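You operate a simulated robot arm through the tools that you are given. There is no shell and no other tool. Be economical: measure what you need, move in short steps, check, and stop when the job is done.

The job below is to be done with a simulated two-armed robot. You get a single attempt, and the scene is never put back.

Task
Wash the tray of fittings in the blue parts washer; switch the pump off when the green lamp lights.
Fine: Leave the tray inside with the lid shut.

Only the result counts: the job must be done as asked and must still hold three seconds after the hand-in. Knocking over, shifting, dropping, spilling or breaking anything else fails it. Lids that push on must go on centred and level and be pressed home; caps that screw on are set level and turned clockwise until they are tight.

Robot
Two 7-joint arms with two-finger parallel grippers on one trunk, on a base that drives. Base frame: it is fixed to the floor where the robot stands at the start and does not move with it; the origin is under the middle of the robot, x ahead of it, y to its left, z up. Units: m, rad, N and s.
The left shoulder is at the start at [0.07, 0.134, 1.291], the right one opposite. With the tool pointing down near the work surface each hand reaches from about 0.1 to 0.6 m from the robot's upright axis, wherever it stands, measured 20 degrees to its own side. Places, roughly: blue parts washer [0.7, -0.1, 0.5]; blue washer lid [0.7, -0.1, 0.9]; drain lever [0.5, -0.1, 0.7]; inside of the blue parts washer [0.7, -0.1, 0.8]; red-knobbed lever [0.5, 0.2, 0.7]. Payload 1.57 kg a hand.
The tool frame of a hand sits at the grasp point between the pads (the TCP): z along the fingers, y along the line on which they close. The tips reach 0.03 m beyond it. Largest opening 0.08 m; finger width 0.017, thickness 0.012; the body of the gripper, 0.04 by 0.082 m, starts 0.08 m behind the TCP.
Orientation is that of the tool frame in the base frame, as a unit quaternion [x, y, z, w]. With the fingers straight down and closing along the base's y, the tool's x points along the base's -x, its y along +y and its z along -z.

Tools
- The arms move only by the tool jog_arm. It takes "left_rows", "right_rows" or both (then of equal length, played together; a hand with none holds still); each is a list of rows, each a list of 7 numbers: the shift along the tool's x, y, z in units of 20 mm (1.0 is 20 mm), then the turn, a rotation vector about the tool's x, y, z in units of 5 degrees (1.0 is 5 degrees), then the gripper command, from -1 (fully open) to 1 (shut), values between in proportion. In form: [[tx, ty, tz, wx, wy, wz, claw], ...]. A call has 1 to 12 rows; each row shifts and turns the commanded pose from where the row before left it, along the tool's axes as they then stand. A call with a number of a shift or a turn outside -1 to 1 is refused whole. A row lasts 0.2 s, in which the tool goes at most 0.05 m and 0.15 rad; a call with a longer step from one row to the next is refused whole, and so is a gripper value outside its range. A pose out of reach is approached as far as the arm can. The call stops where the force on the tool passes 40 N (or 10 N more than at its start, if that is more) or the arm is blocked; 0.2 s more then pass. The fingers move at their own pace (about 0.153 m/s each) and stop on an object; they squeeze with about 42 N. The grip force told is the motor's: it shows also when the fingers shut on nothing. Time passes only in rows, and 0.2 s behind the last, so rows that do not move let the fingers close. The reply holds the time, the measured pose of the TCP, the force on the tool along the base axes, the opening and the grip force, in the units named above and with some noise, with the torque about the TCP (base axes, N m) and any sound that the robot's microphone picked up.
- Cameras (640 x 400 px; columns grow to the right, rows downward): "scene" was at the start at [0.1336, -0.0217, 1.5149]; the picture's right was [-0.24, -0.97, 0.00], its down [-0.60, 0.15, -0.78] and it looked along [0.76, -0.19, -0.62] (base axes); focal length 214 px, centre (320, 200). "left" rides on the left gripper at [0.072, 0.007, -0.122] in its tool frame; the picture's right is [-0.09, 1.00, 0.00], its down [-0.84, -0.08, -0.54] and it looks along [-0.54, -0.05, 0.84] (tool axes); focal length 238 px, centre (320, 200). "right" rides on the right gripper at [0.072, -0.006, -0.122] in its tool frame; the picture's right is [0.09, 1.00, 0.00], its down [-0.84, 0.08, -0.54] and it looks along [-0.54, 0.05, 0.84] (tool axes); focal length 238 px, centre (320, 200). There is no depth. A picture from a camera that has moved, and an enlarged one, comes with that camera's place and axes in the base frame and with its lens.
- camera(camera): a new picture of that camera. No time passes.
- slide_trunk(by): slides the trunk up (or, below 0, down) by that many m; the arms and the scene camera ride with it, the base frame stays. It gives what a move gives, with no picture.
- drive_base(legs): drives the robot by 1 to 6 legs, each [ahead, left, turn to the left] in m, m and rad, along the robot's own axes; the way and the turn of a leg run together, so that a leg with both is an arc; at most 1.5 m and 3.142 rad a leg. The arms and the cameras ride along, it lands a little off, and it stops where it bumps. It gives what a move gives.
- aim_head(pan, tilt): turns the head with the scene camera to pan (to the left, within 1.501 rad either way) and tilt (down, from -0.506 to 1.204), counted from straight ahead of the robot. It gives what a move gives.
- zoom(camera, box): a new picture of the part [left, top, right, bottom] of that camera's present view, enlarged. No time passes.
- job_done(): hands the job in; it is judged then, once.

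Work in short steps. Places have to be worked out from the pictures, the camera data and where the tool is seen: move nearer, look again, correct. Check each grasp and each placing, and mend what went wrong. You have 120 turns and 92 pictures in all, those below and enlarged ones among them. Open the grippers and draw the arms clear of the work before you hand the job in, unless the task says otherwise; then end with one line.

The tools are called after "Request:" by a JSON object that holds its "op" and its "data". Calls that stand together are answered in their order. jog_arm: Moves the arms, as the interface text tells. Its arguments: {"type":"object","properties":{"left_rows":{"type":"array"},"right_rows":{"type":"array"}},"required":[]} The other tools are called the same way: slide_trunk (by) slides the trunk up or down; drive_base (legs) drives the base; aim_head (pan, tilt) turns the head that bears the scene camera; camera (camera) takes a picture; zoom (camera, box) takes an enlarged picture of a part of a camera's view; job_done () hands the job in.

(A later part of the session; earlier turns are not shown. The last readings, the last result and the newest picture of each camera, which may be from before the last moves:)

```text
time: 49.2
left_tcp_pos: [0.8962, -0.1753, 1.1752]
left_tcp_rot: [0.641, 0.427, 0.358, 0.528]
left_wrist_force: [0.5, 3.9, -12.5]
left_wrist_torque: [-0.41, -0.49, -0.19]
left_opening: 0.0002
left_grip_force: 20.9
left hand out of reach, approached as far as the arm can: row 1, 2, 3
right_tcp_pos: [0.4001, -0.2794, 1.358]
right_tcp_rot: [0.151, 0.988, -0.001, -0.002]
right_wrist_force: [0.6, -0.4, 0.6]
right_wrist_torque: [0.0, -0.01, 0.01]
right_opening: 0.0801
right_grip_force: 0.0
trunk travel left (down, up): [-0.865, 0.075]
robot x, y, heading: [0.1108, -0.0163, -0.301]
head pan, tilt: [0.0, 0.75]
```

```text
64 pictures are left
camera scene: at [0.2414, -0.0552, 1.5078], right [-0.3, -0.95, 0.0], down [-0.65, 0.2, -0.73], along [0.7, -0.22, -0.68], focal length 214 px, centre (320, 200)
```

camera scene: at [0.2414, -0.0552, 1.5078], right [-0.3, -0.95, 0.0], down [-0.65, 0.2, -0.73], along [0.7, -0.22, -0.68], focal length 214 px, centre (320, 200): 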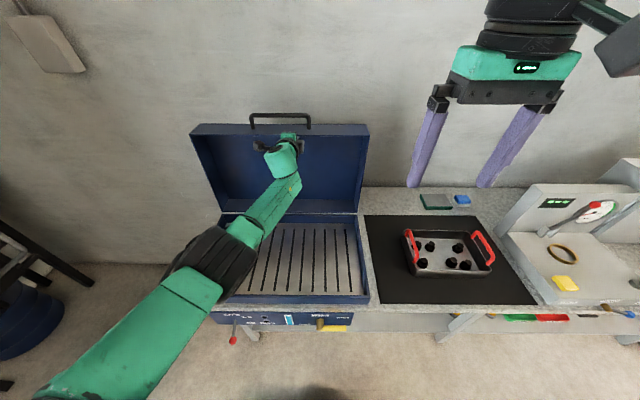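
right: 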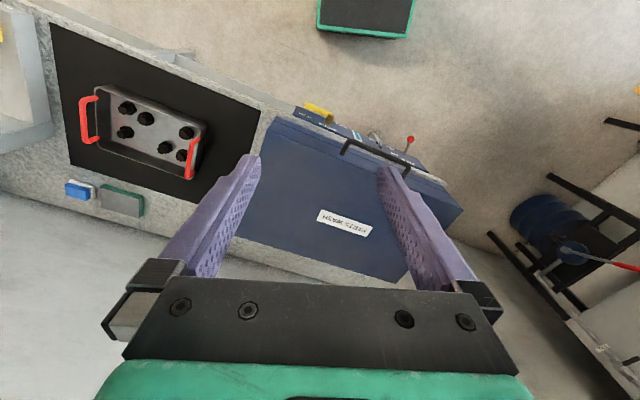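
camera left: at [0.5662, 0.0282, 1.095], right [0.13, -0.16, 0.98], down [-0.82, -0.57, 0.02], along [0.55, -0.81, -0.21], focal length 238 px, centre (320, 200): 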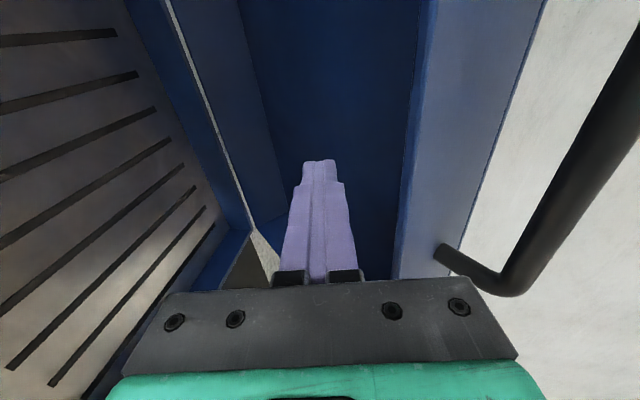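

The lid is about 80–85° open. I'll draw the hand straight back out and check that the lid stays.

Request:
{"op": "jog_arm", "data": {"left_rows": [[0, -0.2, -0.9, 0, 0, 0, 1], [0, -0.2, -0.9, 0, 0, 0, 1], [0, -0.2, -0.9, 0, 0, 0, 1], [0, -0.3, -1, 0, 0, 0, 1], [0, -0.3, -1, 0, 0, 0, 1], [0, -0.3, -1, 0, 0, 0, 1], [0, -0.2, -1, 0, 0, 0, 1], [0, -0.2, -1, 0, 0, 0, 1], [0, 0, -1, 0, 0, 0, 1], [0, 0, -1, 0, 0, 0, 1], [0, 0, -1, 0, 0, 0, 1], [0, 0, -1, 0, 0, 0, 1]]}}

Request:
{"op": "jog_arm", "data": {"left_rows": [[0, 0, -1, 0, 0, 0, 1], [0, 0, -1, 0, 0, 0, 1], [0, 0, -1, 0, 0, 0, 1], [0, 0, -1, 0, 0, 0, 1], [0, 0, -1, 0, 0, 0, 1], [0, 0, -1, 0, 0, 0, 1], [0, 0, -1, 0, 0, 0, 1], [0, 0, -1, 0, 0, 0, 1], [0, 0, -1, 0, 0, 0, 1], [0, 0, -1, 0, 0, 0, 1]]}}

Request:
{"op": "camera", "data": {"camera": "scene"}}

```text
time: 51.8
left_tcp_pos: [0.6704, -0.0854, 1.1818]
left_tcp_rot: [0.639, 0.427, 0.359, 0.529]
left_wrist_force: [0.8, 0.5, 0.4]
left_wrist_torque: [-0.05, -0.03, -0.01]
left_opening: 0.0003
left_grip_force: 21.5
right_tcp_pos: [0.3965, -0.2791, 1.3585]
right_tcp_rot: [0.151, 0.988, 0.0, -0.001]
right_wrist_force: [0.2, 0.0, 0.8]
right_wrist_torque: [0.02, -0.01, -0.01]
right_opening: 0.08
right_grip_force: 0.1
trunk travel left (down, up): [-0.865, 0.075]
robot x, y, heading: [0.1102, -0.017, -0.298]
head pan, tilt: [0.0, 0.75]
```

```text
time: 54.0
left_tcp_pos: [0.5814, -0.049, 1.2019]
left_tcp_rot: [0.64, 0.428, 0.359, 0.527]
left_wrist_force: [0.2, 0.4, 0.6]
left_wrist_torque: [-0.02, -0.03, -0.03]
left_opening: 0.0
left_grip_force: 21.4
left hand out of reach, approached as far as the arm can: row 6, 7, 8, 9, 10
right_tcp_pos: [0.3973, -0.2782, 1.3577]
right_tcp_rot: [0.151, 0.988, 0.0, 0.0]
right_wrist_force: [0.0, 0.4, 0.1]
right_wrist_torque: [-0.04, -0.03, 0.0]
right_opening: 0.08
right_grip_force: 0.1
trunk travel left (down, up): [-0.865, 0.075]
robot x, y, heading: [0.1111, -0.0125, -0.302]
head pan, tilt: [0.0, 0.75]
```

```text
63 pictures are left
camera scene: at [0.2374, -0.0563, 1.5082], right [-0.3, -0.95, 0.0], down [-0.65, 0.2, -0.73], along [0.7, -0.22, -0.68], focal length 214 px, centre (320, 200)
```

scene: 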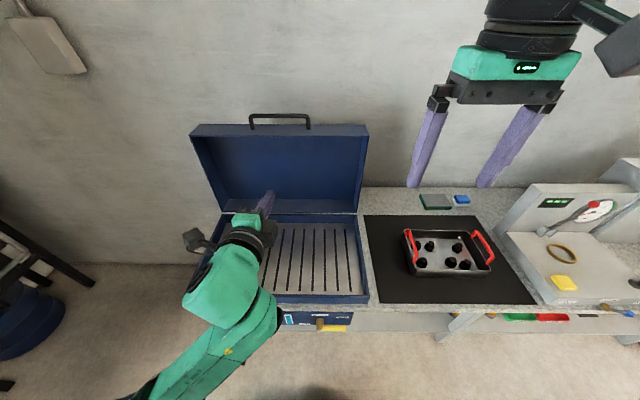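

The lid stays open. I'll unwind the left hand to point straight down with its default yaw, gripper open.

Request:
{"op": "jog_arm", "data": {"left_rows": [[0, 0, 0, 1, 0, 0, 1], [0, 0, 0, 1, 0, 0, 1], [0, 0, 0, 1, 0, 0, 1], [0, 0, 0, 1, 0, 0, 1], [0, 0, 0, 1, 0, 0, 1], [0, 0, 0, 1, 0, 0, 1], [0, 0, 0, 1, 0, 0, 1], [0, 0, 0, 1, 0, 0, 1], [0, 0, 0, 1, 0, 0, 1], [0, 0, 0, 1, 0, 0, 1], [0, 0, 0, 1, 0, 0, 1], [0, 0, 0, 1, 0, 0, 1]]}}

Request:
{"op": "jog_arm", "data": {"left_rows": [[0, 0, -1, 1, 0, 0, -1], [0, 0, -1, 1, 0, 0, -1], [0, 0, -1, 1, 0, 0, -1], [0, 0, -1, 0.9, 0, 0, -1], [0, 0, 0, 0, 0, -1, -1], [0, 0, 0, 0, 0, -1, -1], [0, 0, 0, 0, 0, -1, -1], [0, 0, 0, 0, 0, -1, -1], [0, 0, 0, 0, 0, -1, -1], [0, 0, 0, 0, 0, -1, -1], [0, 0, 0, 0, 0, -1, -1], [0, 0, 0, 0, 0, -1, -1]]}}

Request:
{"op": "jog_arm", "data": {"left_rows": [[0, 0, 0, 0, 0, -1, -1], [0, 0, 0, 0, 0, -1, -1], [0, 0, 0, 0, 0, -1, -1], [0, 0, 0, 0, 0, -1, -1], [0, 0, 0, 0, 0, -1, -1], [0, 0, 0, 0, 0, -1, -1], [0, 0, 0, 0, 0, -1, -1], [0, 0, 0, 0, 0, -1, -1]]}}

```text
time: 56.6
left_tcp_pos: [0.5814, -0.0487, 1.2022]
left_tcp_rot: [0.818, 0.55, 0.097, 0.137]
left_wrist_force: [-0.7, 1.2, 0.3]
left_wrist_torque: [0.01, 0.02, 0.01]
left_opening: 0.0
left_grip_force: 21.4
right_tcp_pos: [0.3972, -0.2787, 1.3581]
right_tcp_rot: [0.151, 0.989, 0.0, 0.0]
right_wrist_force: [0.8, -0.4, -0.2]
right_wrist_torque: [-0.02, 0.0, 0.02]
right_opening: 0.0799
right_grip_force: 0.1
trunk travel left (down, up): [-0.865, 0.075]
robot x, y, heading: [0.109, -0.0136, -0.304]
head pan, tilt: [0.0, 0.75]
```

```text
time: 59.2
left_tcp_pos: [0.5657, -0.0431, 1.2792]
left_tcp_rot: [0.589, 0.808, 0.004, -0.001]
left_wrist_force: [-1.2, -0.1, 0.4]
left_wrist_torque: [-0.03, -0.03, 0.02]
left_opening: 0.0801
left_grip_force: 0.1
right_tcp_pos: [0.3967, -0.2787, 1.3583]
right_tcp_rot: [0.151, 0.989, 0.0, 0.001]
right_wrist_force: [0.1, -0.3, 0.2]
right_wrist_torque: [0.0, 0.0, 0.01]
right_opening: 0.0798
right_grip_force: 0.1
trunk travel left (down, up): [-0.865, 0.075]
robot x, y, heading: [0.1084, -0.0175, -0.307]
head pan, tilt: [0.0, 0.75]
```

```text
time: 61.0
left_tcp_pos: [0.5662, -0.0432, 1.2792]
left_tcp_rot: [0.277, 0.961, 0.005, 0.001]
left_wrist_force: [-0.8, -0.2, -0.4]
left_wrist_torque: [0.01, 0.01, 0.0]
left_opening: 0.08
left_grip_force: 0.1
right_tcp_pos: [0.3966, -0.2805, 1.3593]
right_tcp_rot: [0.151, 0.989, -0.001, 0.001]
right_wrist_force: [-0.2, 0.2, -0.6]
right_wrist_torque: [-0.01, -0.03, 0.02]
right_opening: 0.0801
right_grip_force: 0.1
trunk travel left (down, up): [-0.865, 0.075]
robot x, y, heading: [0.1098, -0.0178, -0.299]
head pan, tilt: [0.0, 0.75]
```

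Finish the left yaw and drive right so the tray is straight ahead between the arms.

Request:
{"op": "jog_arm", "data": {"left_rows": [[0, 0, 0, 0, 0, -1, -1], [0, 0, 0, 0, 0, -1, -1], [0, 0, 0, 0, 0, -0.94, -1]]}}

Request:
{"op": "drive_base", "data": {"legs": [[0, -0.447, 0]]}}

Request:
{"op": "aim_head", "data": {"pan": 0, "tilt": 0.95}}

Request:
{"op": "camera", "data": {"camera": "scene"}}

```text
time: 61.8
left_tcp_pos: [0.5661, -0.0433, 1.2785]
left_tcp_rot: [0.151, 0.988, 0.004, 0.001]
left_wrist_force: [-0.1, 0.8, -0.1]
left_wrist_torque: [-0.01, 0.02, -0.03]
left_opening: 0.08
left_grip_force: 0.1
right_tcp_pos: [0.397, -0.2797, 1.3587]
right_tcp_rot: [0.151, 0.988, 0.0, 0.0]
right_wrist_force: [0.5, -0.8, 0.3]
right_wrist_torque: [0.03, 0.01, 0.0]
right_opening: 0.0797
right_grip_force: 0.0
trunk travel left (down, up): [-0.865, 0.075]
robot x, y, heading: [0.1108, -0.0173, -0.304]
head pan, tilt: [0.0, 0.75]
```

```text
time: 64.5
left_tcp_pos: [0.4336, -0.4663, 1.2789]
left_tcp_rot: [0.152, 0.988, 0.004, 0.001]
left_wrist_force: [0.0, 0.6, -0.4]
left_wrist_torque: [-0.02, -0.01, -0.04]
left_opening: 0.08
left_grip_force: 0.0
right_tcp_pos: [0.2623, -0.7032, 1.358]
right_tcp_rot: [0.152, 0.988, -0.001, 0.0]
right_wrist_force: [0.3, 0.2, 0.0]
right_wrist_torque: [-0.01, 0.01, 0.0]
right_opening: 0.0797
right_grip_force: 0.0
trunk travel left (down, up): [-0.865, 0.075]
robot x, y, heading: [-0.0229, -0.4404, -0.305]
head pan, tilt: [0.0, 0.75]
```

```text
time: 65.2
left_tcp_pos: [0.4314, -0.47, 1.2784]
left_tcp_rot: [0.152, 0.988, 0.005, 0.0]
left_wrist_force: [-0.2, 0.0, 0.4]
left_wrist_torque: [-0.01, 0.02, -0.01]
left_opening: 0.0805
left_grip_force: 0.1
right_tcp_pos: [0.2631, -0.7051, 1.3586]
right_tcp_rot: [0.152, 0.988, -0.002, -0.001]
right_wrist_force: [-0.4, 0.3, 0.1]
right_wrist_torque: [0.0, 0.01, 0.01]
right_opening: 0.0802
right_grip_force: 0.1
trunk travel left (down, up): [-0.865, 0.075]
robot x, y, heading: [-0.0232, -0.4388, -0.307]
head pan, tilt: [0.0, 0.949]
```

```text
62 pictures are left
camera scene: at [0.0939, -0.4788, 1.4927], right [-0.3, -0.95, 0.0], down [-0.78, 0.24, -0.58], along [0.56, -0.17, -0.81], focal length 214 px, centre (320, 200)
```

scene: 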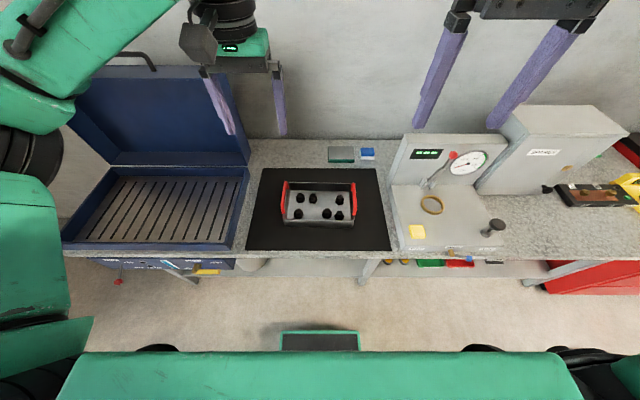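

The tray is centred ahead. I'll zoom on it for handle geometry.

Request:
{"op": "zoom", "data": {"camera": "scene", "box": [240, 150, 400, 250]}}

Request:
{"op": "camera", "data": {"camera": "left"}}

Request:
{"op": "camera", "data": {"camera": "right"}}

```text
4.00 times, centred on (320, 200) of scene
camera zoom: at [0.0939, -0.4788, 1.4927], right [-0.3, -0.95, 0.0], down [-0.78, 0.24, -0.58], along [0.56, -0.17, -0.81], focal length 858 px, centre (320, 200)
```

zoom: 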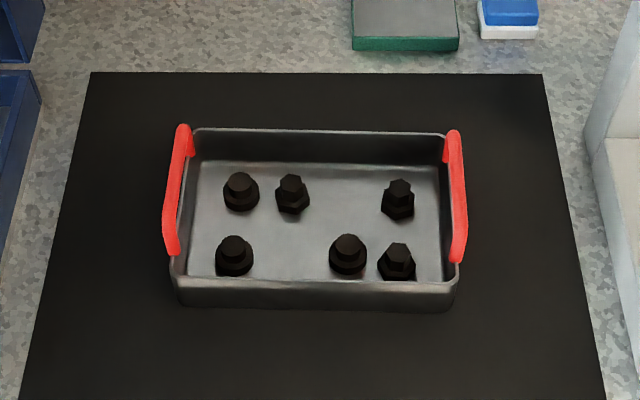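

```text
60 pictures are left
camera left: at [0.3658, -0.442, 1.4018], right [0.39, 0.92, 0.01], down [0.77, -0.33, 0.54], along [0.5, -0.2, -0.84], focal length 238 px, centre (320, 200)
```

left: 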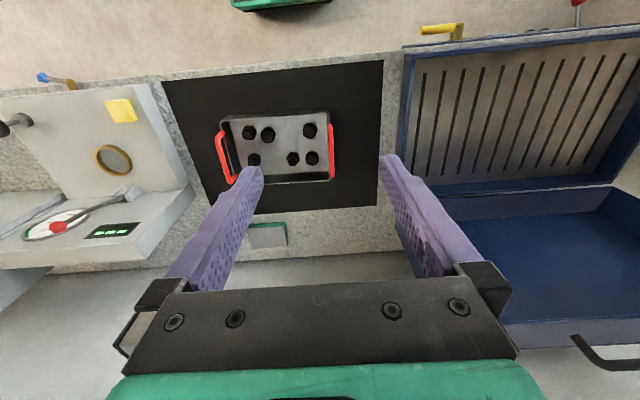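

```text
59 pictures are left
camera right: at [0.1928, -0.6907, 1.4805], right [0.21, 0.98, 0.0], down [0.82, -0.18, 0.54], along [0.53, -0.12, -0.84], focal length 238 px, centre (320, 200)
```

right: 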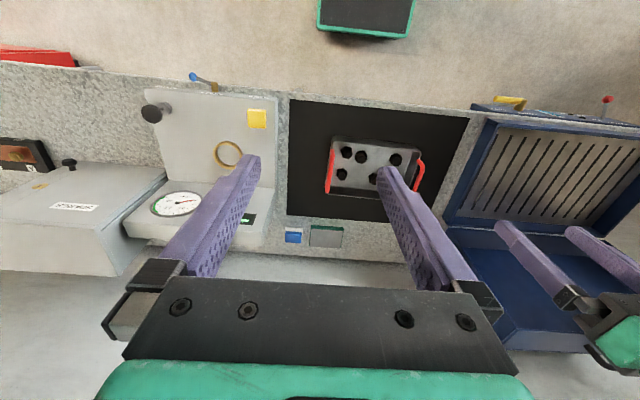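

Handles: bars run fore-aft at about (0.583, ±0.128, 0.867) in robot terms. I'll drive 0.08 ahead and bring both hands above them.

Request:
{"op": "drive_base", "data": {"legs": [[0.08, 0, 0]]}}

Request:
{"op": "jog_arm", "data": {"left_rows": [[-0.15, 0.05, 0.745, 0, 0, 0, -0.25], [-0.15, 0.05, 0.745, 0, 0, 0, -0.25], [-0.15, 0.05, 0.745, 0, 0, 0, -0.25], [-0.15, 0.05, 0.745, 0, 0, 0, -0.25], [-0.15, 0.05, 0.745, 0, 0, 0, -0.25], [-0.15, 0.05, 0.745, 0, 0, 0, -0.25], [-0.15, 0.05, 0.745, 0, 0, 0, -0.25], [-0.15, 0.05, 0.745, 0, 0, 0, -0.25], [-0.15, 0.05, 0.745, 0, 0, 0, -0.25], [-0.15, 0.05, 0.745, 0, 0, 0, -0.25]], "right_rows": [[-0.375, 0.1, 0.945, 0, 0, 0, -0.25], [-0.375, 0.1, 0.945, 0, 0, 0, -0.25], [-0.375, 0.1, 0.945, 0, 0, 0, -0.25], [-0.375, 0.1, 0.945, 0, 0, 0, -0.25], [-0.375, 0.1, 0.945, 0, 0, 0, -0.25], [-0.375, 0.1, 0.945, 0, 0, 0, -0.25], [-0.375, 0.1, 0.945, 0, 0, 0, -0.25], [-0.375, 0.1, 0.945, 0, 0, 0, -0.25], [-0.375, 0.1, 0.945, 0, 0, 0, -0.25], [-0.375, 0.1, 0.945, 0, 0, 0, -0.25]]}}

Request:
{"op": "jog_arm", "data": {"left_rows": [[-0.15, 0.05, 0.745, 0, 0, 0, -0.25], [-0.15, 0.05, 0.745, 0, 0, 0, -0.25], [-0.15, 0.05, 0.745, 0, 0, 0, -0.25], [-0.15, 0.05, 0.745, 0, 0, 0, -0.25], [-0.15, 0.05, 0.745, 0, 0, 0, -0.25], [-0.15, 0.05, 0.745, 0, 0, 0, -0.25], [-0.15, 0.05, 0.745, 0, 0, 0, -0.25], [-0.15, 0.05, 0.745, 0, 0, 0, -0.25], [-0.15, 0.05, 0.745, 0, 0, 0, -0.25], [-0.15, 0.05, 0.745, 0, 0, 0, -0.25]], "right_rows": [[-0.375, 0.1, 0.945, 0, 0, 0, -0.25], [-0.375, 0.1, 0.945, 0, 0, 0, -0.25], [-0.375, 0.1, 0.945, 0, 0, 0, -0.25], [-0.375, 0.1, 0.945, 0, 0, 0, -0.25], [-0.375, 0.1, 0.945, 0, 0, 0, -0.25], [-0.375, 0.1, 0.945, 0, 0, 0, -0.25], [-0.375, 0.1, 0.945, 0, 0, 0, -0.25], [-0.375, 0.1, 0.945, 0, 0, 0, -0.25], [-0.375, 0.1, 0.945, 0, 0, 0, -0.25], [-0.375, 0.1, 0.945, 0, 0, 0, -0.25]]}}

Request:
{"op": "camera", "data": {"camera": "scene"}}

Request:
{"op": "camera", "data": {"camera": "left"}}

Request:
{"op": "camera", "data": {"camera": "right"}}

```text
time: 66.3
left_tcp_pos: [0.4993, -0.4904, 1.2836]
left_tcp_rot: [0.152, 0.988, 0.004, 0.005]
left_wrist_force: [0.1, 0.2, 0.4]
left_wrist_torque: [-0.02, -0.06, 0.0]
left_opening: 0.08
left_grip_force: 0.0
right_tcp_pos: [0.3297, -0.7255, 1.3612]
right_tcp_rot: [0.151, 0.988, 0.0, 0.003]
right_wrist_force: [-1.4, -0.6, 0.7]
right_wrist_torque: [-0.03, -0.08, 0.0]
right_opening: 0.08
right_grip_force: 0.1
trunk travel left (down, up): [-0.865, 0.075]
robot x, y, heading: [0.0519, -0.4601, -0.302]
head pan, tilt: [0.0, 0.949]
```

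```text
time: 68.5
left_tcp_pos: [0.5418, -0.4903, 1.1294]
left_tcp_rot: [0.152, 0.988, 0.005, 0.001]
left_wrist_force: [-0.4, -0.3, -1.1]
left_wrist_torque: [0.04, -0.02, 0.0]
left_opening: 0.0501
left_grip_force: 0.0
right_tcp_pos: [0.417, -0.7322, 1.1683]
right_tcp_rot: [0.15, 0.989, 0.0, 0.0]
right_wrist_force: [0.6, 0.3, -0.5]
right_wrist_torque: [0.02, 0.01, -0.02]
right_opening: 0.05
right_grip_force: 0.1
trunk travel left (down, up): [-0.865, 0.075]
robot x, y, heading: [0.0537, -0.4652, -0.304]
head pan, tilt: [0.0, 0.949]
```

```text
time: 70.7
left_tcp_pos: [0.5725, -0.4895, 0.9784]
left_tcp_rot: [0.152, 0.988, 0.003, 0.0]
left_wrist_force: [0.1, 0.0, -0.5]
left_wrist_torque: [0.01, 0.01, -0.01]
left_opening: 0.05
left_grip_force: 0.0
right_tcp_pos: [0.4514, -0.7546, 1.0059]
right_tcp_rot: [0.152, 0.988, 0.001, 0.001]
right_wrist_force: [0.0, -0.4, -0.4]
right_wrist_torque: [0.02, -0.02, -0.01]
right_opening: 0.0502
right_grip_force: 0.2
right hand out of reach, approached as far as the arm can: row 7, 8, 9, 10
trunk travel left (down, up): [-0.865, 0.075]
robot x, y, heading: [0.0515, -0.4648, -0.307]
head pan, tilt: [0.0, 0.949]
```

```text
58 pictures are left
camera scene: at [0.1696, -0.5028, 1.4927], right [-0.3, -0.95, 0.0], down [-0.78, 0.24, -0.58], along [0.56, -0.17, -0.81], focal length 214 px, centre (320, 200)
```

scene: 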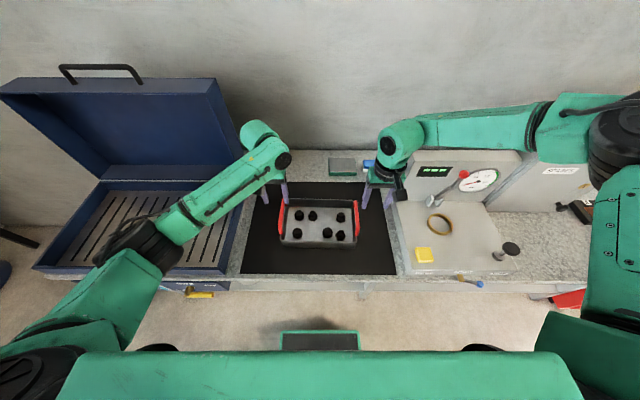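

```text
57 pictures are left
camera left: at [0.505, -0.4613, 1.1014], right [0.39, 0.92, 0.01], down [0.77, -0.33, 0.54], along [0.5, -0.2, -0.84], focal length 238 px, centre (320, 200)
```

left: 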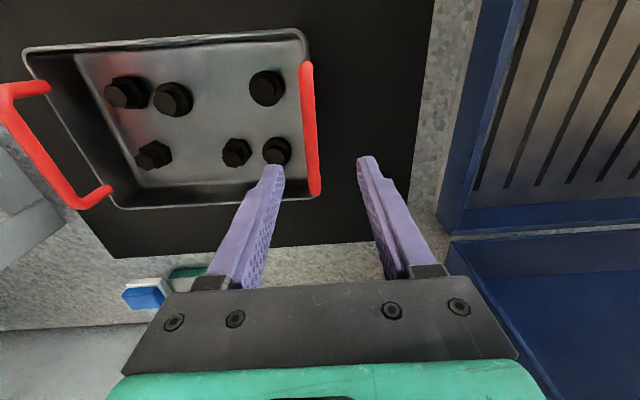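

```text
56 pictures are left
camera right: at [0.3807, -0.7399, 1.1273], right [0.21, 0.98, 0.0], down [0.82, -0.18, 0.54], along [0.53, -0.11, -0.84], focal length 238 px, centre (320, 200)
```

right: 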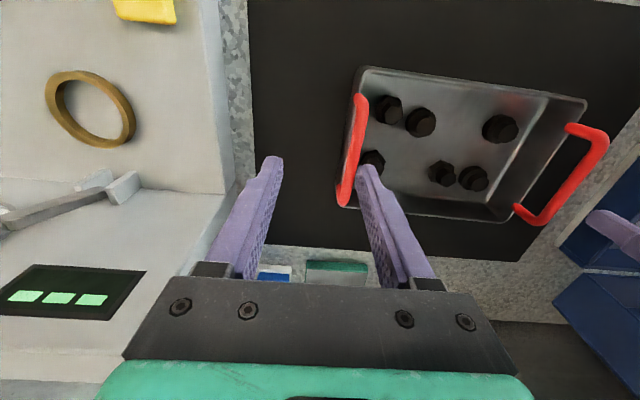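

The right hand hits some joint limit short of its target. I'll draw it back to its own side and low, then come in again to let the elbow settle differently.

Request:
{"op": "jog_arm", "data": {"right_rows": [[1, -0.3, 0, 0, 0, 0, -0.25], [1, -0.3, 0, 0, 0, 0, -0.25], [1, -0.3, 0, 0, 0, 0, -0.25], [1, -0.3, 0, 0, 0, 0, -0.25], [1, -0.3, 0, 0, 0, 0, -0.25], [1, -0.3, 0, 0, 0, 0, -0.25], [1, -0.3, 0, 0, 0, 0, -0.25], [1, -0.3, 0, 0, 0, 0, -0.25]]}}

Request:
{"op": "camera", "data": {"camera": "scene"}}

```text
time: 72.5
left_tcp_pos: [0.5698, -0.4887, 0.9795]
left_tcp_rot: [0.152, 0.988, 0.005, 0.002]
left_wrist_force: [0.4, 0.5, 0.0]
left_wrist_torque: [0.02, 0.0, 0.01]
left_opening: 0.05
left_grip_force: 0.0
right_tcp_pos: [0.2826, -0.7546, 1.0055]
right_tcp_rot: [0.151, 0.989, -0.001, 0.001]
right_wrist_force: [0.4, -0.2, -0.7]
right_wrist_torque: [0.04, 0.0, 0.02]
right_opening: 0.0502
right_grip_force: 0.0
trunk travel left (down, up): [-0.865, 0.075]
robot x, y, heading: [0.0532, -0.4686, -0.304]
head pan, tilt: [0.0, 0.949]
```

```text
55 pictures are left
camera scene: at [0.168, -0.5026, 1.4928], right [-0.3, -0.95, 0.0], down [-0.78, 0.24, -0.58], along [0.56, -0.17, -0.81], focal length 214 px, centre (320, 200)
```

scene: 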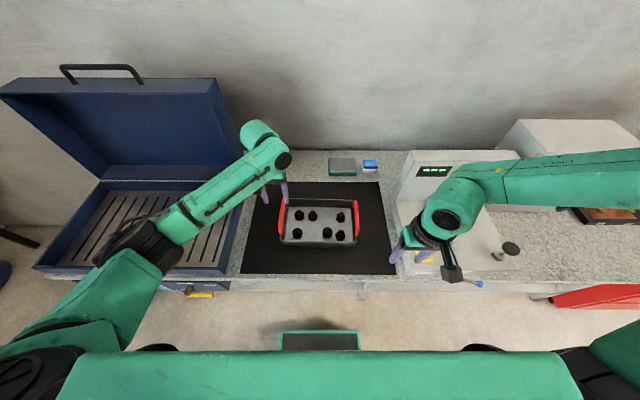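

Reach is short from here, so I'll move the base 0.06 nearer, drawing the left hand back by as much first.

Request:
{"op": "jog_arm", "data": {"left_rows": [[1, 0, 0, 0, 0, 0, -0.25], [1, 0, 0, 0, 0, 0, -0.25], [1, 0, 0, 0, 0, 0, -0.25]]}}

Request:
{"op": "drive_base", "data": {"legs": [[0.06, 0, 0]]}}

Request:
{"op": "jog_arm", "data": {"right_rows": [[-0.8, 0.2, 0, 0, 0, 0, -0.25], [-0.8, 0.4, 0, 0, 0, 0, -0.25], [-0.8, 0.5, 0.2, 0, 0, 0, -0.25], [-0.8, 0.5, 0.2, 0, 0, 0, -0.25], [-0.8, 0.5, 0.2, 0, 0, 0, -0.25], [-0.8, 0.5, 0.2, 0, 0, 0, -0.25], [-0.8, 0.5, 0.2, 0, 0, 0, -0.25], [-0.8, 0.5, 0.2, 0, 0, 0, -0.25]]}}

```text
time: 73.3
left_tcp_pos: [0.5144, -0.4706, 0.9817]
left_tcp_rot: [0.153, 0.988, 0.003, 0.002]
left_wrist_force: [0.4, -0.1, 0.5]
left_wrist_torque: [0.02, 0.01, 0.0]
left_opening: 0.0497
left_grip_force: 0.1
right_tcp_pos: [0.2832, -0.7524, 1.0069]
right_tcp_rot: [0.151, 0.989, 0.0, 0.001]
right_wrist_force: [-0.4, 0.2, 0.2]
right_wrist_torque: [0.01, 0.01, 0.0]
right_opening: 0.05
right_grip_force: 0.0
trunk travel left (down, up): [-0.865, 0.075]
robot x, y, heading: [0.0536, -0.465, -0.304]
head pan, tilt: [0.0, 0.949]
```

```text
time: 74.3
left_tcp_pos: [0.5666, -0.4863, 0.9845]
left_tcp_rot: [0.152, 0.988, 0.004, 0.005]
left_wrist_force: [0.1, 0.3, 0.8]
left_wrist_torque: [0.01, -0.07, -0.01]
left_opening: 0.0499
left_grip_force: 0.1
right_tcp_pos: [0.3352, -0.7707, 1.0091]
right_tcp_rot: [0.153, 0.988, -0.001, 0.002]
right_wrist_force: [-1.3, -0.7, 0.1]
right_wrist_torque: [-0.04, -0.01, -0.02]
right_opening: 0.0498
right_grip_force: 0.2
trunk travel left (down, up): [-0.865, 0.075]
robot x, y, heading: [0.1091, -0.4814, -0.302]
head pan, tilt: [0.0, 0.949]
```

```text
time: 76.1
left_tcp_pos: [0.5708, -0.4879, 0.9817]
left_tcp_rot: [0.152, 0.988, 0.005, 0.001]
left_wrist_force: [-0.6, -0.3, 0.3]
left_wrist_torque: [-0.02, -0.01, 0.02]
left_opening: 0.0502
left_grip_force: 0.0
right_tcp_pos: [0.4792, -0.7454, 0.9857]
right_tcp_rot: [0.152, 0.988, -0.001, 0.0]
right_wrist_force: [-0.9, 0.6, -0.2]
right_wrist_torque: [0.02, 0.02, 0.0]
right_opening: 0.0498
right_grip_force: 0.1
right hand out of reach, approached as far as the arm can: row 8
trunk travel left (down, up): [-0.865, 0.075]
robot x, y, heading: [0.1111, -0.4822, -0.307]
head pan, tilt: [0.0, 0.949]
```

Right hand is nearly there. I'll check both wrist views before going down.

Request:
{"op": "camera", "data": {"camera": "right"}}

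Request:
{"op": "camera", "data": {"camera": "left"}}

Request:
{"op": "zoom", "data": {"camera": "scene", "box": [220, 150, 420, 275]}}

```text
54 pictures are left
camera right: at [0.409, -0.7307, 1.1084], right [0.21, 0.98, 0.0], down [0.82, -0.18, 0.54], along [0.53, -0.11, -0.84], focal length 238 px, centre (320, 200)
```

right: 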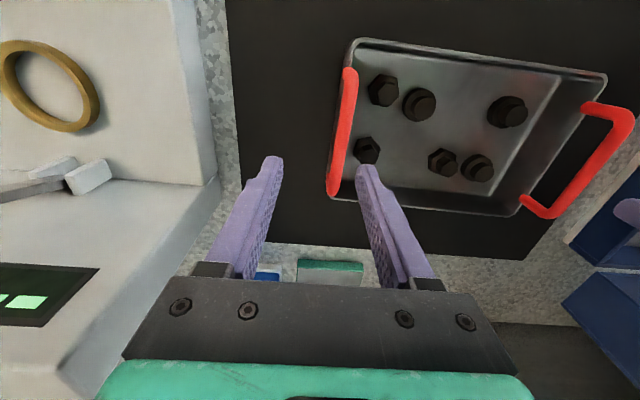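

```text
53 pictures are left
camera left: at [0.5048, -0.461, 1.1044], right [0.39, 0.92, 0.01], down [0.77, -0.33, 0.54], along [0.5, -0.2, -0.84], focal length 238 px, centre (320, 200)
```

left: 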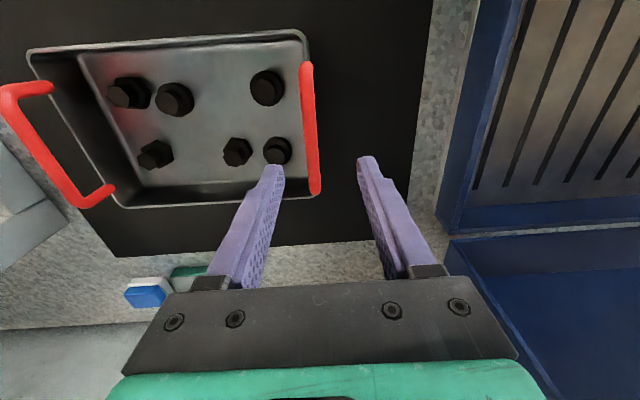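

```text
3.20 times, centred on (320, 212) of scene
camera zoom: at [0.2262, -0.5206, 1.4927], right [-0.3, -0.95, 0.0], down [-0.78, 0.24, -0.58], along [0.56, -0.17, -0.81], focal length 686 px, centre (320, 160)
```

zoom: 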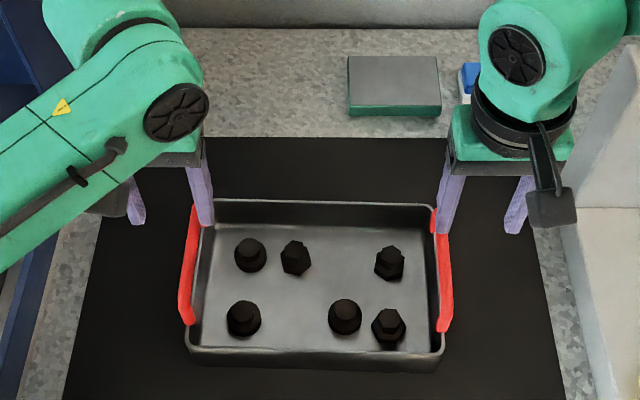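

Left needs about 7 mm inward, right about 18 mm inward. I'll descend part-way while shifting.

Request:
{"op": "jog_arm", "data": {"left_rows": [[0, -0.09, 0.5, 0, 0, 0, -0.25], [0, -0.09, 0.5, 0, 0, 0, -0.25], [0, -0.09, 0.5, 0, 0, 0, -0.25], [0, -0.09, 0.5, 0, 0, 0, -0.25]], "right_rows": [[0, 0.1, 0.5, 0, 0, 0, -0.25], [0, 0.2, 0.5, 0, 0, 0, -0.25], [0, 0.3, 0.5, 0, 0, 0, -0.25], [0, 0.3, 0.5, 0, 0, 0, -0.25]]}}

```text
time: 77.1
left_tcp_pos: [0.5701, -0.4938, 0.9408]
left_tcp_rot: [0.152, 0.988, 0.004, 0.001]
left_wrist_force: [-0.5, -0.5, -0.1]
left_wrist_torque: [0.03, -0.06, -0.01]
left_opening: 0.0502
left_grip_force: 0.0
right_tcp_pos: [0.4617, -0.7417, 0.9693]
right_tcp_rot: [0.152, 0.988, 0.0, 0.0]
right_wrist_force: [-0.7, 0.1, -0.5]
right_wrist_torque: [0.01, 0.0, 0.03]
right_opening: 0.05
right_grip_force: 0.1
right hand out of reach, approached as far as the arm can: row 1, 2, 3, 4
trunk travel left (down, up): [-0.865, 0.075]
robot x, y, heading: [0.1102, -0.4838, -0.305]
head pan, tilt: [0.0, 0.949]
```

Still limited. The right forearm comes in from the side, so leaning the hand outward should ease the wrist; I'll roll it 25° and test the reach.

Request:
{"op": "jog_arm", "data": {"right_rows": [[0, 0, 0, -1, 0, 0, -0.25], [0, 0, 0, -1, 0, 0, -0.25], [0, 0, 0, -1, 0, 0, -0.25], [0, 0, 0, -1, 0, 0, -0.25], [0, 0, 0, -1, 0, 0, -0.25], [-0.6, 0, 0, 0, 0, 0, -0.25]]}}

```text
time: 78.5
left_tcp_pos: [0.5711, -0.4941, 0.9405]
left_tcp_rot: [0.153, 0.988, 0.005, 0.0]
left_wrist_force: [-0.8, -0.3, 0.5]
left_wrist_torque: [0.03, 0.02, -0.01]
left_opening: 0.0504
left_grip_force: 0.1
right_tcp_pos: [0.469, -0.7415, 0.9767]
right_tcp_rot: [0.149, 0.965, 0.213, 0.033]
right_wrist_force: [0.3, 0.5, 0.5]
right_wrist_torque: [-0.02, 0.04, -0.02]
right_opening: 0.0501
right_grip_force: 0.0
right hand out of reach, approached as far as the arm can: row 5, 6
trunk travel left (down, up): [-0.865, 0.075]
robot x, y, heading: [0.11, -0.4812, -0.307]
head pan, tilt: [0.0, 0.949]
```

Leaning doesn't help. I'll undo it, draw back, and repeat the mirror image of the wrist turn that the left arm made, to re-seat the elbow.

Request:
{"op": "jog_arm", "data": {"right_rows": [[1, 0, -0.5, 1, 0, 0, -0.25], [1, 0, -0.5, 1, 0, 0, -0.25], [1, 0, -0.5, 1, 0, 0, -0.25], [0, 0, 0, 1, 0, 0, -0.25], [0, 0, 0, 0.9, 0, -1, -0.25], [0, 0, 0, 0, 0, -1, -0.25], [0, 0, 0, 0, 0, -1, -0.25], [0, 0, 0, 0, 0, -1, -0.25], [0, 0, 0, 0, 0, -1, -0.25], [0, 0, 0, 0, 0, -1, -0.25], [0, 0, 0, 0, 0, -1, -0.25], [0, 0, 0, 0, 0, -1, -0.25]]}}

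Request:
{"op": "camera", "data": {"camera": "scene"}}

```text
time: 81.1
left_tcp_pos: [0.5696, -0.4948, 0.9413]
left_tcp_rot: [0.153, 0.988, 0.004, 0.0]
left_wrist_force: [-0.7, -0.5, 0.8]
left_wrist_torque: [-0.03, 0.01, 0.03]
left_opening: 0.0501
left_grip_force: 0.1
right_tcp_pos: [0.4069, -0.7342, 1.0062]
right_tcp_rot: [-0.197, 0.98, 0.003, 0.004]
right_wrist_force: [-0.1, 0.1, -0.7]
right_wrist_torque: [-0.05, -0.02, -0.02]
right_opening: 0.0502
right_grip_force: 0.2
trunk travel left (down, up): [-0.865, 0.075]
robot x, y, heading: [0.1096, -0.4792, -0.307]
head pan, tilt: [0.0, 0.949]
```

```text
51 pictures are left
camera scene: at [0.226, -0.5204, 1.4927], right [-0.3, -0.95, 0.0], down [-0.78, 0.24, -0.58], along [0.56, -0.17, -0.81], focal length 214 px, centre (320, 200)
```

scene: 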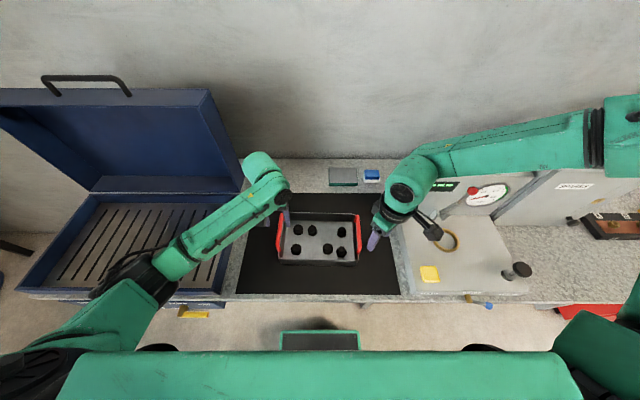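

I'll test reach forward and down with this yaw.

Request:
{"op": "jog_arm", "data": {"right_rows": [[-0.77, -0.64, 0.5, 0, 0, 0, -0.25], [-0.77, -0.64, 0.5, 0, 0, 0, -0.25], [-0.77, -0.64, 0, 0, 0, 0, -0.25], [-0.77, -0.64, 0, 0, 0, 0, -0.25]]}}

```text
time: 82.1
left_tcp_pos: [0.5714, -0.4931, 0.9408]
left_tcp_rot: [0.152, 0.988, 0.003, 0.0]
left_wrist_force: [1.3, -0.2, -0.5]
left_wrist_torque: [-0.02, -0.01, 0.02]
left_opening: 0.0501
left_grip_force: 0.1
right_tcp_pos: [0.4612, -0.7356, 0.9883]
right_tcp_rot: [-0.194, 0.981, 0.0, 0.004]
right_wrist_force: [-0.7, -0.2, 1.0]
right_wrist_torque: [-0.01, 0.04, 0.01]
right_opening: 0.0501
right_grip_force: 0.0
right hand out of reach, approached as far as the arm can: row 3, 4
trunk travel left (down, up): [-0.865, 0.075]
robot x, y, heading: [0.1109, -0.4793, -0.303]
head pan, tilt: [0.0, 0.949]
```

Yaw isn't the limit. The left elbow got re-seated when I pitched its fingers level; I'll do likewise with the right: draw back and up, restore yaw, then pitch forward.

Request:
{"op": "jog_arm", "data": {"right_rows": [[0.7, 0.3, -1, 0, 0, 1, -0.25], [0.7, 0.3, -1, 0, 0, 1, -0.25], [0.8, 0.2, -1, 0, 0, 1, -0.25], [0.9, 0.2, -1, 0, 0, 1, -0.25], [0.9, 0.1, -1, 0, 0, 1, -0.25], [1, 0, -0.5, 0, 0, 1, -0.25], [0, 0, 0, 0, 0, 1, -0.25], [0, 0, 0, 0, 0, 1, -0.25], [0, 0, 0, 0, -1, 0, -0.25], [0, 0, 0, 0, -1, 0, -0.25], [0, 0, 0, 0, -1, 0, -0.25], [0, 0, 0, 0, -1, 0, -0.25]]}}

Request:
{"op": "jog_arm", "data": {"right_rows": [[0, 0, 0, 0, -1, 0, -0.25], [0, 0, 0, 0, -1, 0, -0.25], [0, 0, 0, 0, -1, 0, -0.25], [0, 0, 0, 0, -1, 0, -0.25], [0, 0, 0, 0, -1, 0, -0.25], [0, 0, 0, 0, -1, 0, -0.25], [0, 0, 0, 0, -1, 0, -0.25], [0, 0, 0, 0, -1, 0, -0.25], [0, 0, 0, 0, -1, 0, -0.25], [0, 0, 0, 0, -1, 0, -0.25]]}}

Request:
{"op": "camera", "data": {"camera": "scene"}}

```text
time: 84.7
left_tcp_pos: [0.5696, -0.4936, 0.9418]
left_tcp_rot: [0.152, 0.988, 0.005, 0.001]
left_wrist_force: [-0.6, -0.8, -1.2]
left_wrist_torque: [-0.01, -0.02, 0.01]
left_opening: 0.0502
left_grip_force: 0.1
right_tcp_pos: [0.3584, -0.7308, 1.0985]
right_tcp_rot: [0.15, 0.973, -0.022, 0.175]
right_wrist_force: [0.2, 0.0, 0.2]
right_wrist_torque: [-0.01, -0.02, -0.02]
right_opening: 0.0501
right_grip_force: 0.0
trunk travel left (down, up): [-0.865, 0.075]
robot x, y, heading: [0.1106, -0.4818, -0.306]
head pan, tilt: [0.0, 0.949]
```

```text
time: 86.9
left_tcp_pos: [0.5698, -0.4928, 0.9408]
left_tcp_rot: [0.152, 0.988, 0.004, 0.0]
left_wrist_force: [-0.2, -0.2, 0.2]
left_wrist_torque: [0.0, 0.01, 0.03]
left_opening: 0.0499
left_grip_force: 0.0
right_tcp_pos: [0.4648, -0.6836, 1.2067]
right_tcp_rot: [0.132, 0.854, -0.072, 0.498]
right_wrist_force: [0.0, 0.2, -0.2]
right_wrist_torque: [0.01, 0.01, -0.04]
right_opening: 0.0498
right_grip_force: 0.0
right hand out of reach, approached as far as the arm can: row 1, 2, 3, 4, 6, 7, 8, 9, 10
trunk travel left (down, up): [-0.865, 0.075]
robot x, y, heading: [0.106, -0.4867, -0.302]
head pan, tilt: [0.0, 0.949]
```

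```text
50 pictures are left
camera scene: at [0.2261, -0.5194, 1.4927], right [-0.3, -0.95, 0.0], down [-0.78, 0.24, -0.58], along [0.56, -0.17, -0.81], focal length 214 px, centre (320, 200)
```

scene: 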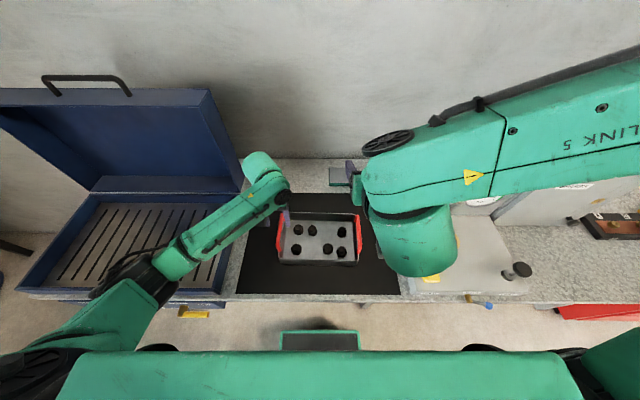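

The elbow rose instead. I'll mirror the left's posture fully by rolling the right hand -90° about its axis while pitched.

Request:
{"op": "jog_arm", "data": {"right_rows": [[0, -1, 0, 0, 0, 0, -0.25], [0, -1, 0, 0, 0, 0, -0.25], [0, 0, 0, 0, 0, -1, -0.25], [0, 0, 0, 0, 0, -1, -0.25], [0, 0, 0, 0, 0, -1, -0.25], [0, 0, 0, 0, 0, -1, -0.25], [0, 0, 0, 0, 0, -1, -0.25], [0, 0, 0, 0, 0, -1, -0.25], [0, 0, 0, 0, 0, -1, -0.25], [0, 0, 0, 0, 0, -1, -0.25], [0, 0, 0, 0, 0, -1, -0.25]]}}

Request:
{"op": "jog_arm", "data": {"right_rows": [[0, 0, 0, 0, 0, -1, -0.25], [0, 0, 0, 0, 0, -1, -0.25], [0, 0, 0, 0, 0, -1, -0.25], [0, 0, 0, 0, 0, -1, -0.25], [0, 0, 0, 0, 0, -1, -0.25], [0, 0, 0, 0, 0, -1, -0.25], [0, 0, 0, 0, 0, -1, -0.25], [0, 0, 0, 0, 0, -1, -0.25], [0, 0, 0, 0, 0, -1, -0.25]]}}

Request:
{"op": "camera", "data": {"camera": "scene"}}

```text
time: 89.3
left_tcp_pos: [0.5698, -0.4944, 0.9411]
left_tcp_rot: [0.151, 0.988, 0.004, 0.001]
left_wrist_force: [-0.9, 0.0, -0.2]
left_wrist_torque: [0.0, -0.04, -0.02]
left_opening: 0.05
left_grip_force: 0.0
right_tcp_pos: [0.4674, -0.7095, 1.2251]
right_tcp_rot: [-0.202, 0.829, -0.267, 0.447]
right_wrist_force: [0.1, 0.0, 1.3]
right_wrist_torque: [-0.01, -0.01, 0.02]
right_opening: 0.0496
right_grip_force: 0.1
right hand out of reach, approached as far as the arm can: row 1, 2, 5
trunk travel left (down, up): [-0.865, 0.075]
robot x, y, heading: [0.106, -0.4854, -0.305]
head pan, tilt: [0.0, 0.949]
```

```text
time: 91.3
left_tcp_pos: [0.5694, -0.4934, 0.942]
left_tcp_rot: [0.152, 0.988, 0.004, 0.001]
left_wrist_force: [0.0, 0.2, 0.3]
left_wrist_torque: [-0.01, -0.01, 0.0]
left_opening: 0.0501
left_grip_force: 0.1
right_tcp_pos: [0.4664, -0.7081, 1.2255]
right_tcp_rot: [-0.504, 0.69, -0.418, 0.31]
right_wrist_force: [0.1, -0.6, 0.1]
right_wrist_torque: [-0.02, 0.01, -0.01]
right_opening: 0.0502
right_grip_force: 0.1
trunk travel left (down, up): [-0.865, 0.075]
robot x, y, heading: [0.1051, -0.4816, -0.309]
head pan, tilt: [0.0, 0.949]
```

```text
49 pictures are left
camera scene: at [0.226, -0.5202, 1.4927], right [-0.3, -0.95, 0.0], down [-0.78, 0.24, -0.58], along [0.56, -0.17, -0.81], focal length 214 px, centre (320, 200)
```

scene: 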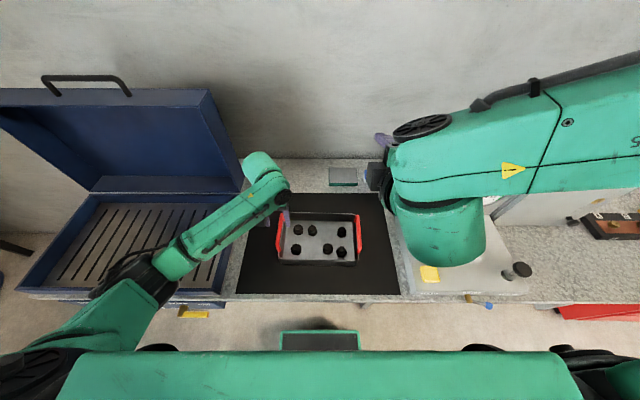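

I need room to re-seat the right arm. I'll back the base off 0.35, then unwind the right hand while moving it out to its own side.

Request:
{"op": "drive_base", "data": {"legs": [[-0.35, 0, 0]]}}

Request:
{"op": "jog_arm", "data": {"right_rows": [[0, 0, -1, 0, 0, 1, -0.25], [0, 0, -1, 0, 0, 1, -0.25], [0, 0, -1, 0, 0, 1, -0.25], [0, 0, -1, 0, 0, 1, -0.25], [0, 0, 0, 0, 0, 1, -0.25], [0, 0, 0, 0, 0, 1, -0.25], [0, 0, 0, 0, 0, 1, -0.25], [0, 0, 0, 0, 0, 1, -0.25], [0, 0, 0, 0, 0, 1, -0.25], [0, 0, 0, 0, 0, 1, -0.25], [0, 0, 0, 0, 0, 1, -0.25], [0, 0, 0, 0, 0, 1, -0.25]]}}

Request:
{"op": "jog_arm", "data": {"right_rows": [[0, -0.5, 0, 0, 1, 1, -0.25], [0, -0.5, 0, 0, 1, 1, -0.25], [0, -0.5, 0, 0, 1, 1, -0.25], [0, -0.5, 0, 0, 1, 1, -0.25], [0, -0.5, 0, 0, 1, 1, -0.25], [0, -0.5, 0, 0, 1, 1, -0.25], [0, -1, 0, 0, 1, 0, -0.25], [0, -1, 0, 0, 1, 0, -0.25], [0, -1, 0, 0, 1, 0, -0.25], [0, -1, 0, 0, 1, 0, -0.25], [0, -1, 0, 0, 1, 0, -0.25], [0, -1, 0, 0, 1, 0, -0.25]]}}

Request:
{"op": "camera", "data": {"camera": "scene"}}

```text
time: 93.5
left_tcp_pos: [0.234, -0.3871, 0.9402]
left_tcp_rot: [0.149, 0.989, 0.005, -0.001]
left_wrist_force: [-0.3, -0.3, 0.0]
left_wrist_torque: [0.0, 0.03, -0.01]
left_opening: 0.0497
left_grip_force: 0.0
right_tcp_pos: [0.1345, -0.6016, 1.2242]
right_tcp_rot: [-0.507, 0.688, -0.415, 0.312]
right_wrist_force: [0.1, -0.3, -1.0]
right_wrist_torque: [0.03, -0.01, -0.01]
right_opening: 0.0501
right_grip_force: 0.0
trunk travel left (down, up): [-0.865, 0.075]
robot x, y, heading: [-0.2239, -0.3775, -0.296]
head pan, tilt: [0.0, 0.949]
```

```text
time: 96.2
left_tcp_pos: [0.2336, -0.3871, 0.942]
left_tcp_rot: [0.15, 0.989, 0.005, 0.001]
left_wrist_force: [0.9, -1.8, -0.2]
left_wrist_torque: [-0.01, -0.01, 0.03]
left_opening: 0.0499
left_grip_force: 0.0
right_tcp_pos: [0.0791, -0.5646, 1.2938]
right_tcp_rot: [-0.094, 0.849, -0.204, 0.479]
right_wrist_force: [0.2, -0.2, -0.1]
right_wrist_torque: [0.01, 0.02, 0.0]
right_opening: 0.0496
right_grip_force: 0.0
right hand out of reach, approached as far as the arm can: row 1, 3
trunk travel left (down, up): [-0.865, 0.075]
robot x, y, heading: [-0.2253, -0.3776, -0.301]
head pan, tilt: [0.0, 0.949]
```

```text
time: 98.8
left_tcp_pos: [0.2345, -0.3867, 0.9423]
left_tcp_rot: [0.15, 0.989, 0.005, 0.001]
left_wrist_force: [-0.3, 0.1, -0.9]
left_wrist_torque: [0.06, 0.01, -0.02]
left_opening: 0.0501
left_grip_force: 0.0
right_tcp_pos: [0.0215, -0.7327, 1.3175]
right_tcp_rot: [0.2, 0.979, -0.042, 0.028]
right_wrist_force: [-0.9, -0.5, -1.4]
right_wrist_torque: [0.0, 0.0, -0.01]
right_opening: 0.05
right_grip_force: 0.0
trunk travel left (down, up): [-0.865, 0.075]
robot x, y, heading: [-0.2309, -0.3804, -0.295]
head pan, tilt: [0.0, 0.949]
```

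```text
48 pictures are left
camera scene: at [-0.1094, -0.4161, 1.4926], right [-0.29, -0.96, 0.0], down [-0.78, 0.24, -0.58], along [0.56, -0.17, -0.81], focal length 214 px, centre (320, 200)
```

scene: 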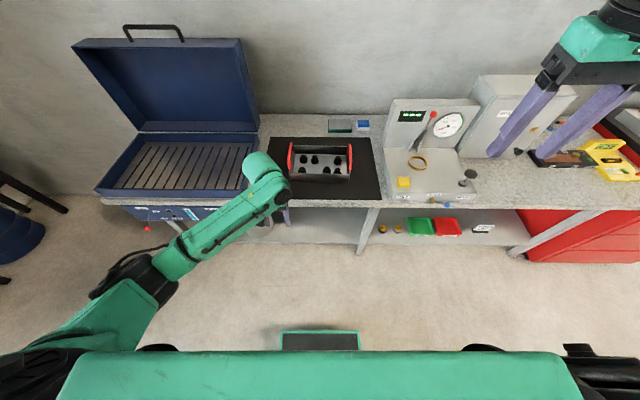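

Free floor ahead here. I'll lower the right hand straight down well below shoulder height and see if the elbow follows.

Request:
{"op": "jog_arm", "data": {"right_rows": [[0, 0, 1, 0, 0, 0, -0.25], [0, 0, 1, 0, 0, 0, -0.25], [0, 0, 1, 0, 0, 0, -0.25], [0, 0, 1, 0, 0, 0, -0.25], [0, 0, 1, 0, 0, 0, -0.25], [0, 0, 1, 0, 0, 0, -0.25], [0, 0, 1, 0, 0, 0, -0.25], [0, 0, 1, 0, 0, 0, -0.25], [0, 0, 1, 0, 0, 0, -0.25], [0, 0, 1, 0, 0, 0, -0.25], [0, 0, 1, 0, 0, 0, -0.25], [0, 0, 1, 0, 0, 0, -0.25]]}}

Request:
{"op": "jog_arm", "data": {"right_rows": [[0, 0, 1, 0, 0, 0, -0.25], [0, 0, 1, 0, 0, 0, -0.25], [0, 0, 1, 0, 0, 0, -0.25], [0, 0, 1, 0, 0, 0, -0.25], [0, 0, 1, 0, 0, 0, -0.25], [0, 0, 1, 0, 0, 0, -0.25], [0, 0, 1, 0, 0, 0, -0.25], [0, 0, 1, 0, 0, 0, -0.25], [0, 0, 1, 0, 0, 0, -0.25], [0, 0, 1, 0, 0, 0, -0.25], [0, 0, 1, 0, 0, 0, -0.25], [0, 0, 1, 0, 0, 0, -0.25]]}}

Request:
{"op": "camera", "data": {"camera": "scene"}}

```text
time: 101.3
left_tcp_pos: [0.2346, -0.3863, 0.941]
left_tcp_rot: [0.15, 0.989, 0.005, 0.001]
left_wrist_force: [-1.0, -0.3, -0.9]
left_wrist_torque: [0.03, 0.02, -0.01]
left_opening: 0.0499
left_grip_force: 0.1
right_tcp_pos: [0.0312, -0.7537, 1.081]
right_tcp_rot: [0.199, 0.979, -0.042, 0.029]
right_wrist_force: [-0.2, 0.6, 0.3]
right_wrist_torque: [0.02, 0.01, -0.02]
right_opening: 0.0498
right_grip_force: 0.0
trunk travel left (down, up): [-0.865, 0.075]
robot x, y, heading: [-0.2266, -0.3793, -0.299]
head pan, tilt: [0.0, 0.949]
```

```text
time: 104.0
left_tcp_pos: [0.2333, -0.386, 0.9431]
left_tcp_rot: [0.15, 0.989, 0.005, 0.002]
left_wrist_force: [-0.8, 0.3, 0.2]
left_wrist_torque: [0.02, -0.04, -0.01]
left_opening: 0.0501
left_grip_force: 0.0
right_tcp_pos: [0.0343, -0.7792, 0.869]
right_tcp_rot: [0.199, 0.979, -0.041, 0.029]
right_wrist_force: [-0.1, -0.1, 0.4]
right_wrist_torque: [0.02, -0.02, -0.02]
right_opening: 0.0501
right_grip_force: 0.1
right hand out of reach, approached as far as the arm can: row 11, 12
trunk travel left (down, up): [-0.865, 0.075]
robot x, y, heading: [-0.2302, -0.3781, -0.291]
head pan, tilt: [0.0, 0.949]
```

```text
47 pictures are left
camera scene: at [-0.1113, -0.4161, 1.4928], right [-0.29, -0.96, 0.0], down [-0.78, 0.24, -0.58], along [0.56, -0.17, -0.81], focal length 214 px, centre (320, 200)
```

scene: 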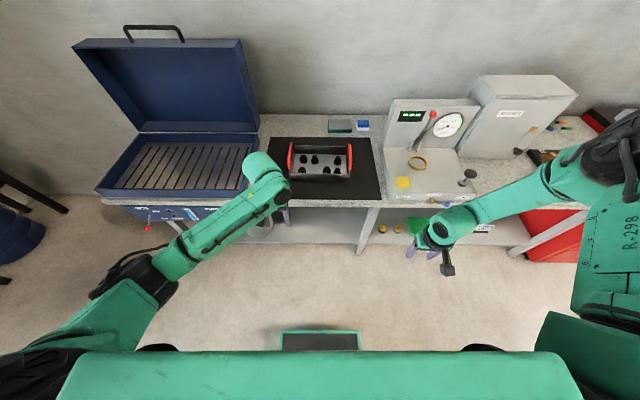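

It reached z 0.87 on its own side. I'll lift slightly and try moving in toward the target (x 0.44, y -0.13).

Request:
{"op": "jog_arm", "data": {"right_rows": [[-0.4, 0.8, -0.2, 0, 0, 0, -0.25], [-0.4, 0.8, -0.2, 0, 0, 0, -0.25], [-0.4, 0.8, -0.2, 0, 0, 0, -0.25], [-0.4, 0.8, -0.2, 0, 0, 0, -0.25], [-0.4, 0.8, -0.1, 0, 0, 0, -0.25], [-0.4, 0.8, 0, 0, 0, 0, -0.25], [-0.4, 0.8, 0, 0, 0, 0, -0.25], [-0.4, 0.8, 0, 0, 0, 0, -0.25], [-0.4, 0.8, 0, 0, 0, 0, -0.25], [-0.4, 0.8, 0, 0, 0, 0, -0.25], [-0.4, 0.8, 0, 0, 0, 0, -0.25]]}}

```text
time: 106.3
left_tcp_pos: [0.2334, -0.3866, 0.9424]
left_tcp_rot: [0.15, 0.989, 0.004, 0.0]
left_wrist_force: [-0.5, -0.1, 0.6]
left_wrist_torque: [0.02, 0.02, 0.0]
left_opening: 0.0501
left_grip_force: 0.0
right_tcp_pos: [0.1328, -0.6778, 0.9531]
right_tcp_rot: [0.199, 0.979, -0.041, 0.029]
right_wrist_force: [0.6, -0.2, -0.5]
right_wrist_torque: [-0.01, 0.03, 0.01]
right_opening: 0.0504
right_grip_force: 0.1
right hand out of reach, approached as far as the arm can: row 2, 3, 4, 5, 6, 7, 8, 9, 10, 11
trunk travel left (down, up): [-0.865, 0.075]
robot x, y, heading: [-0.2305, -0.379, -0.298]
head pan, tilt: [0.0, 0.949]
```

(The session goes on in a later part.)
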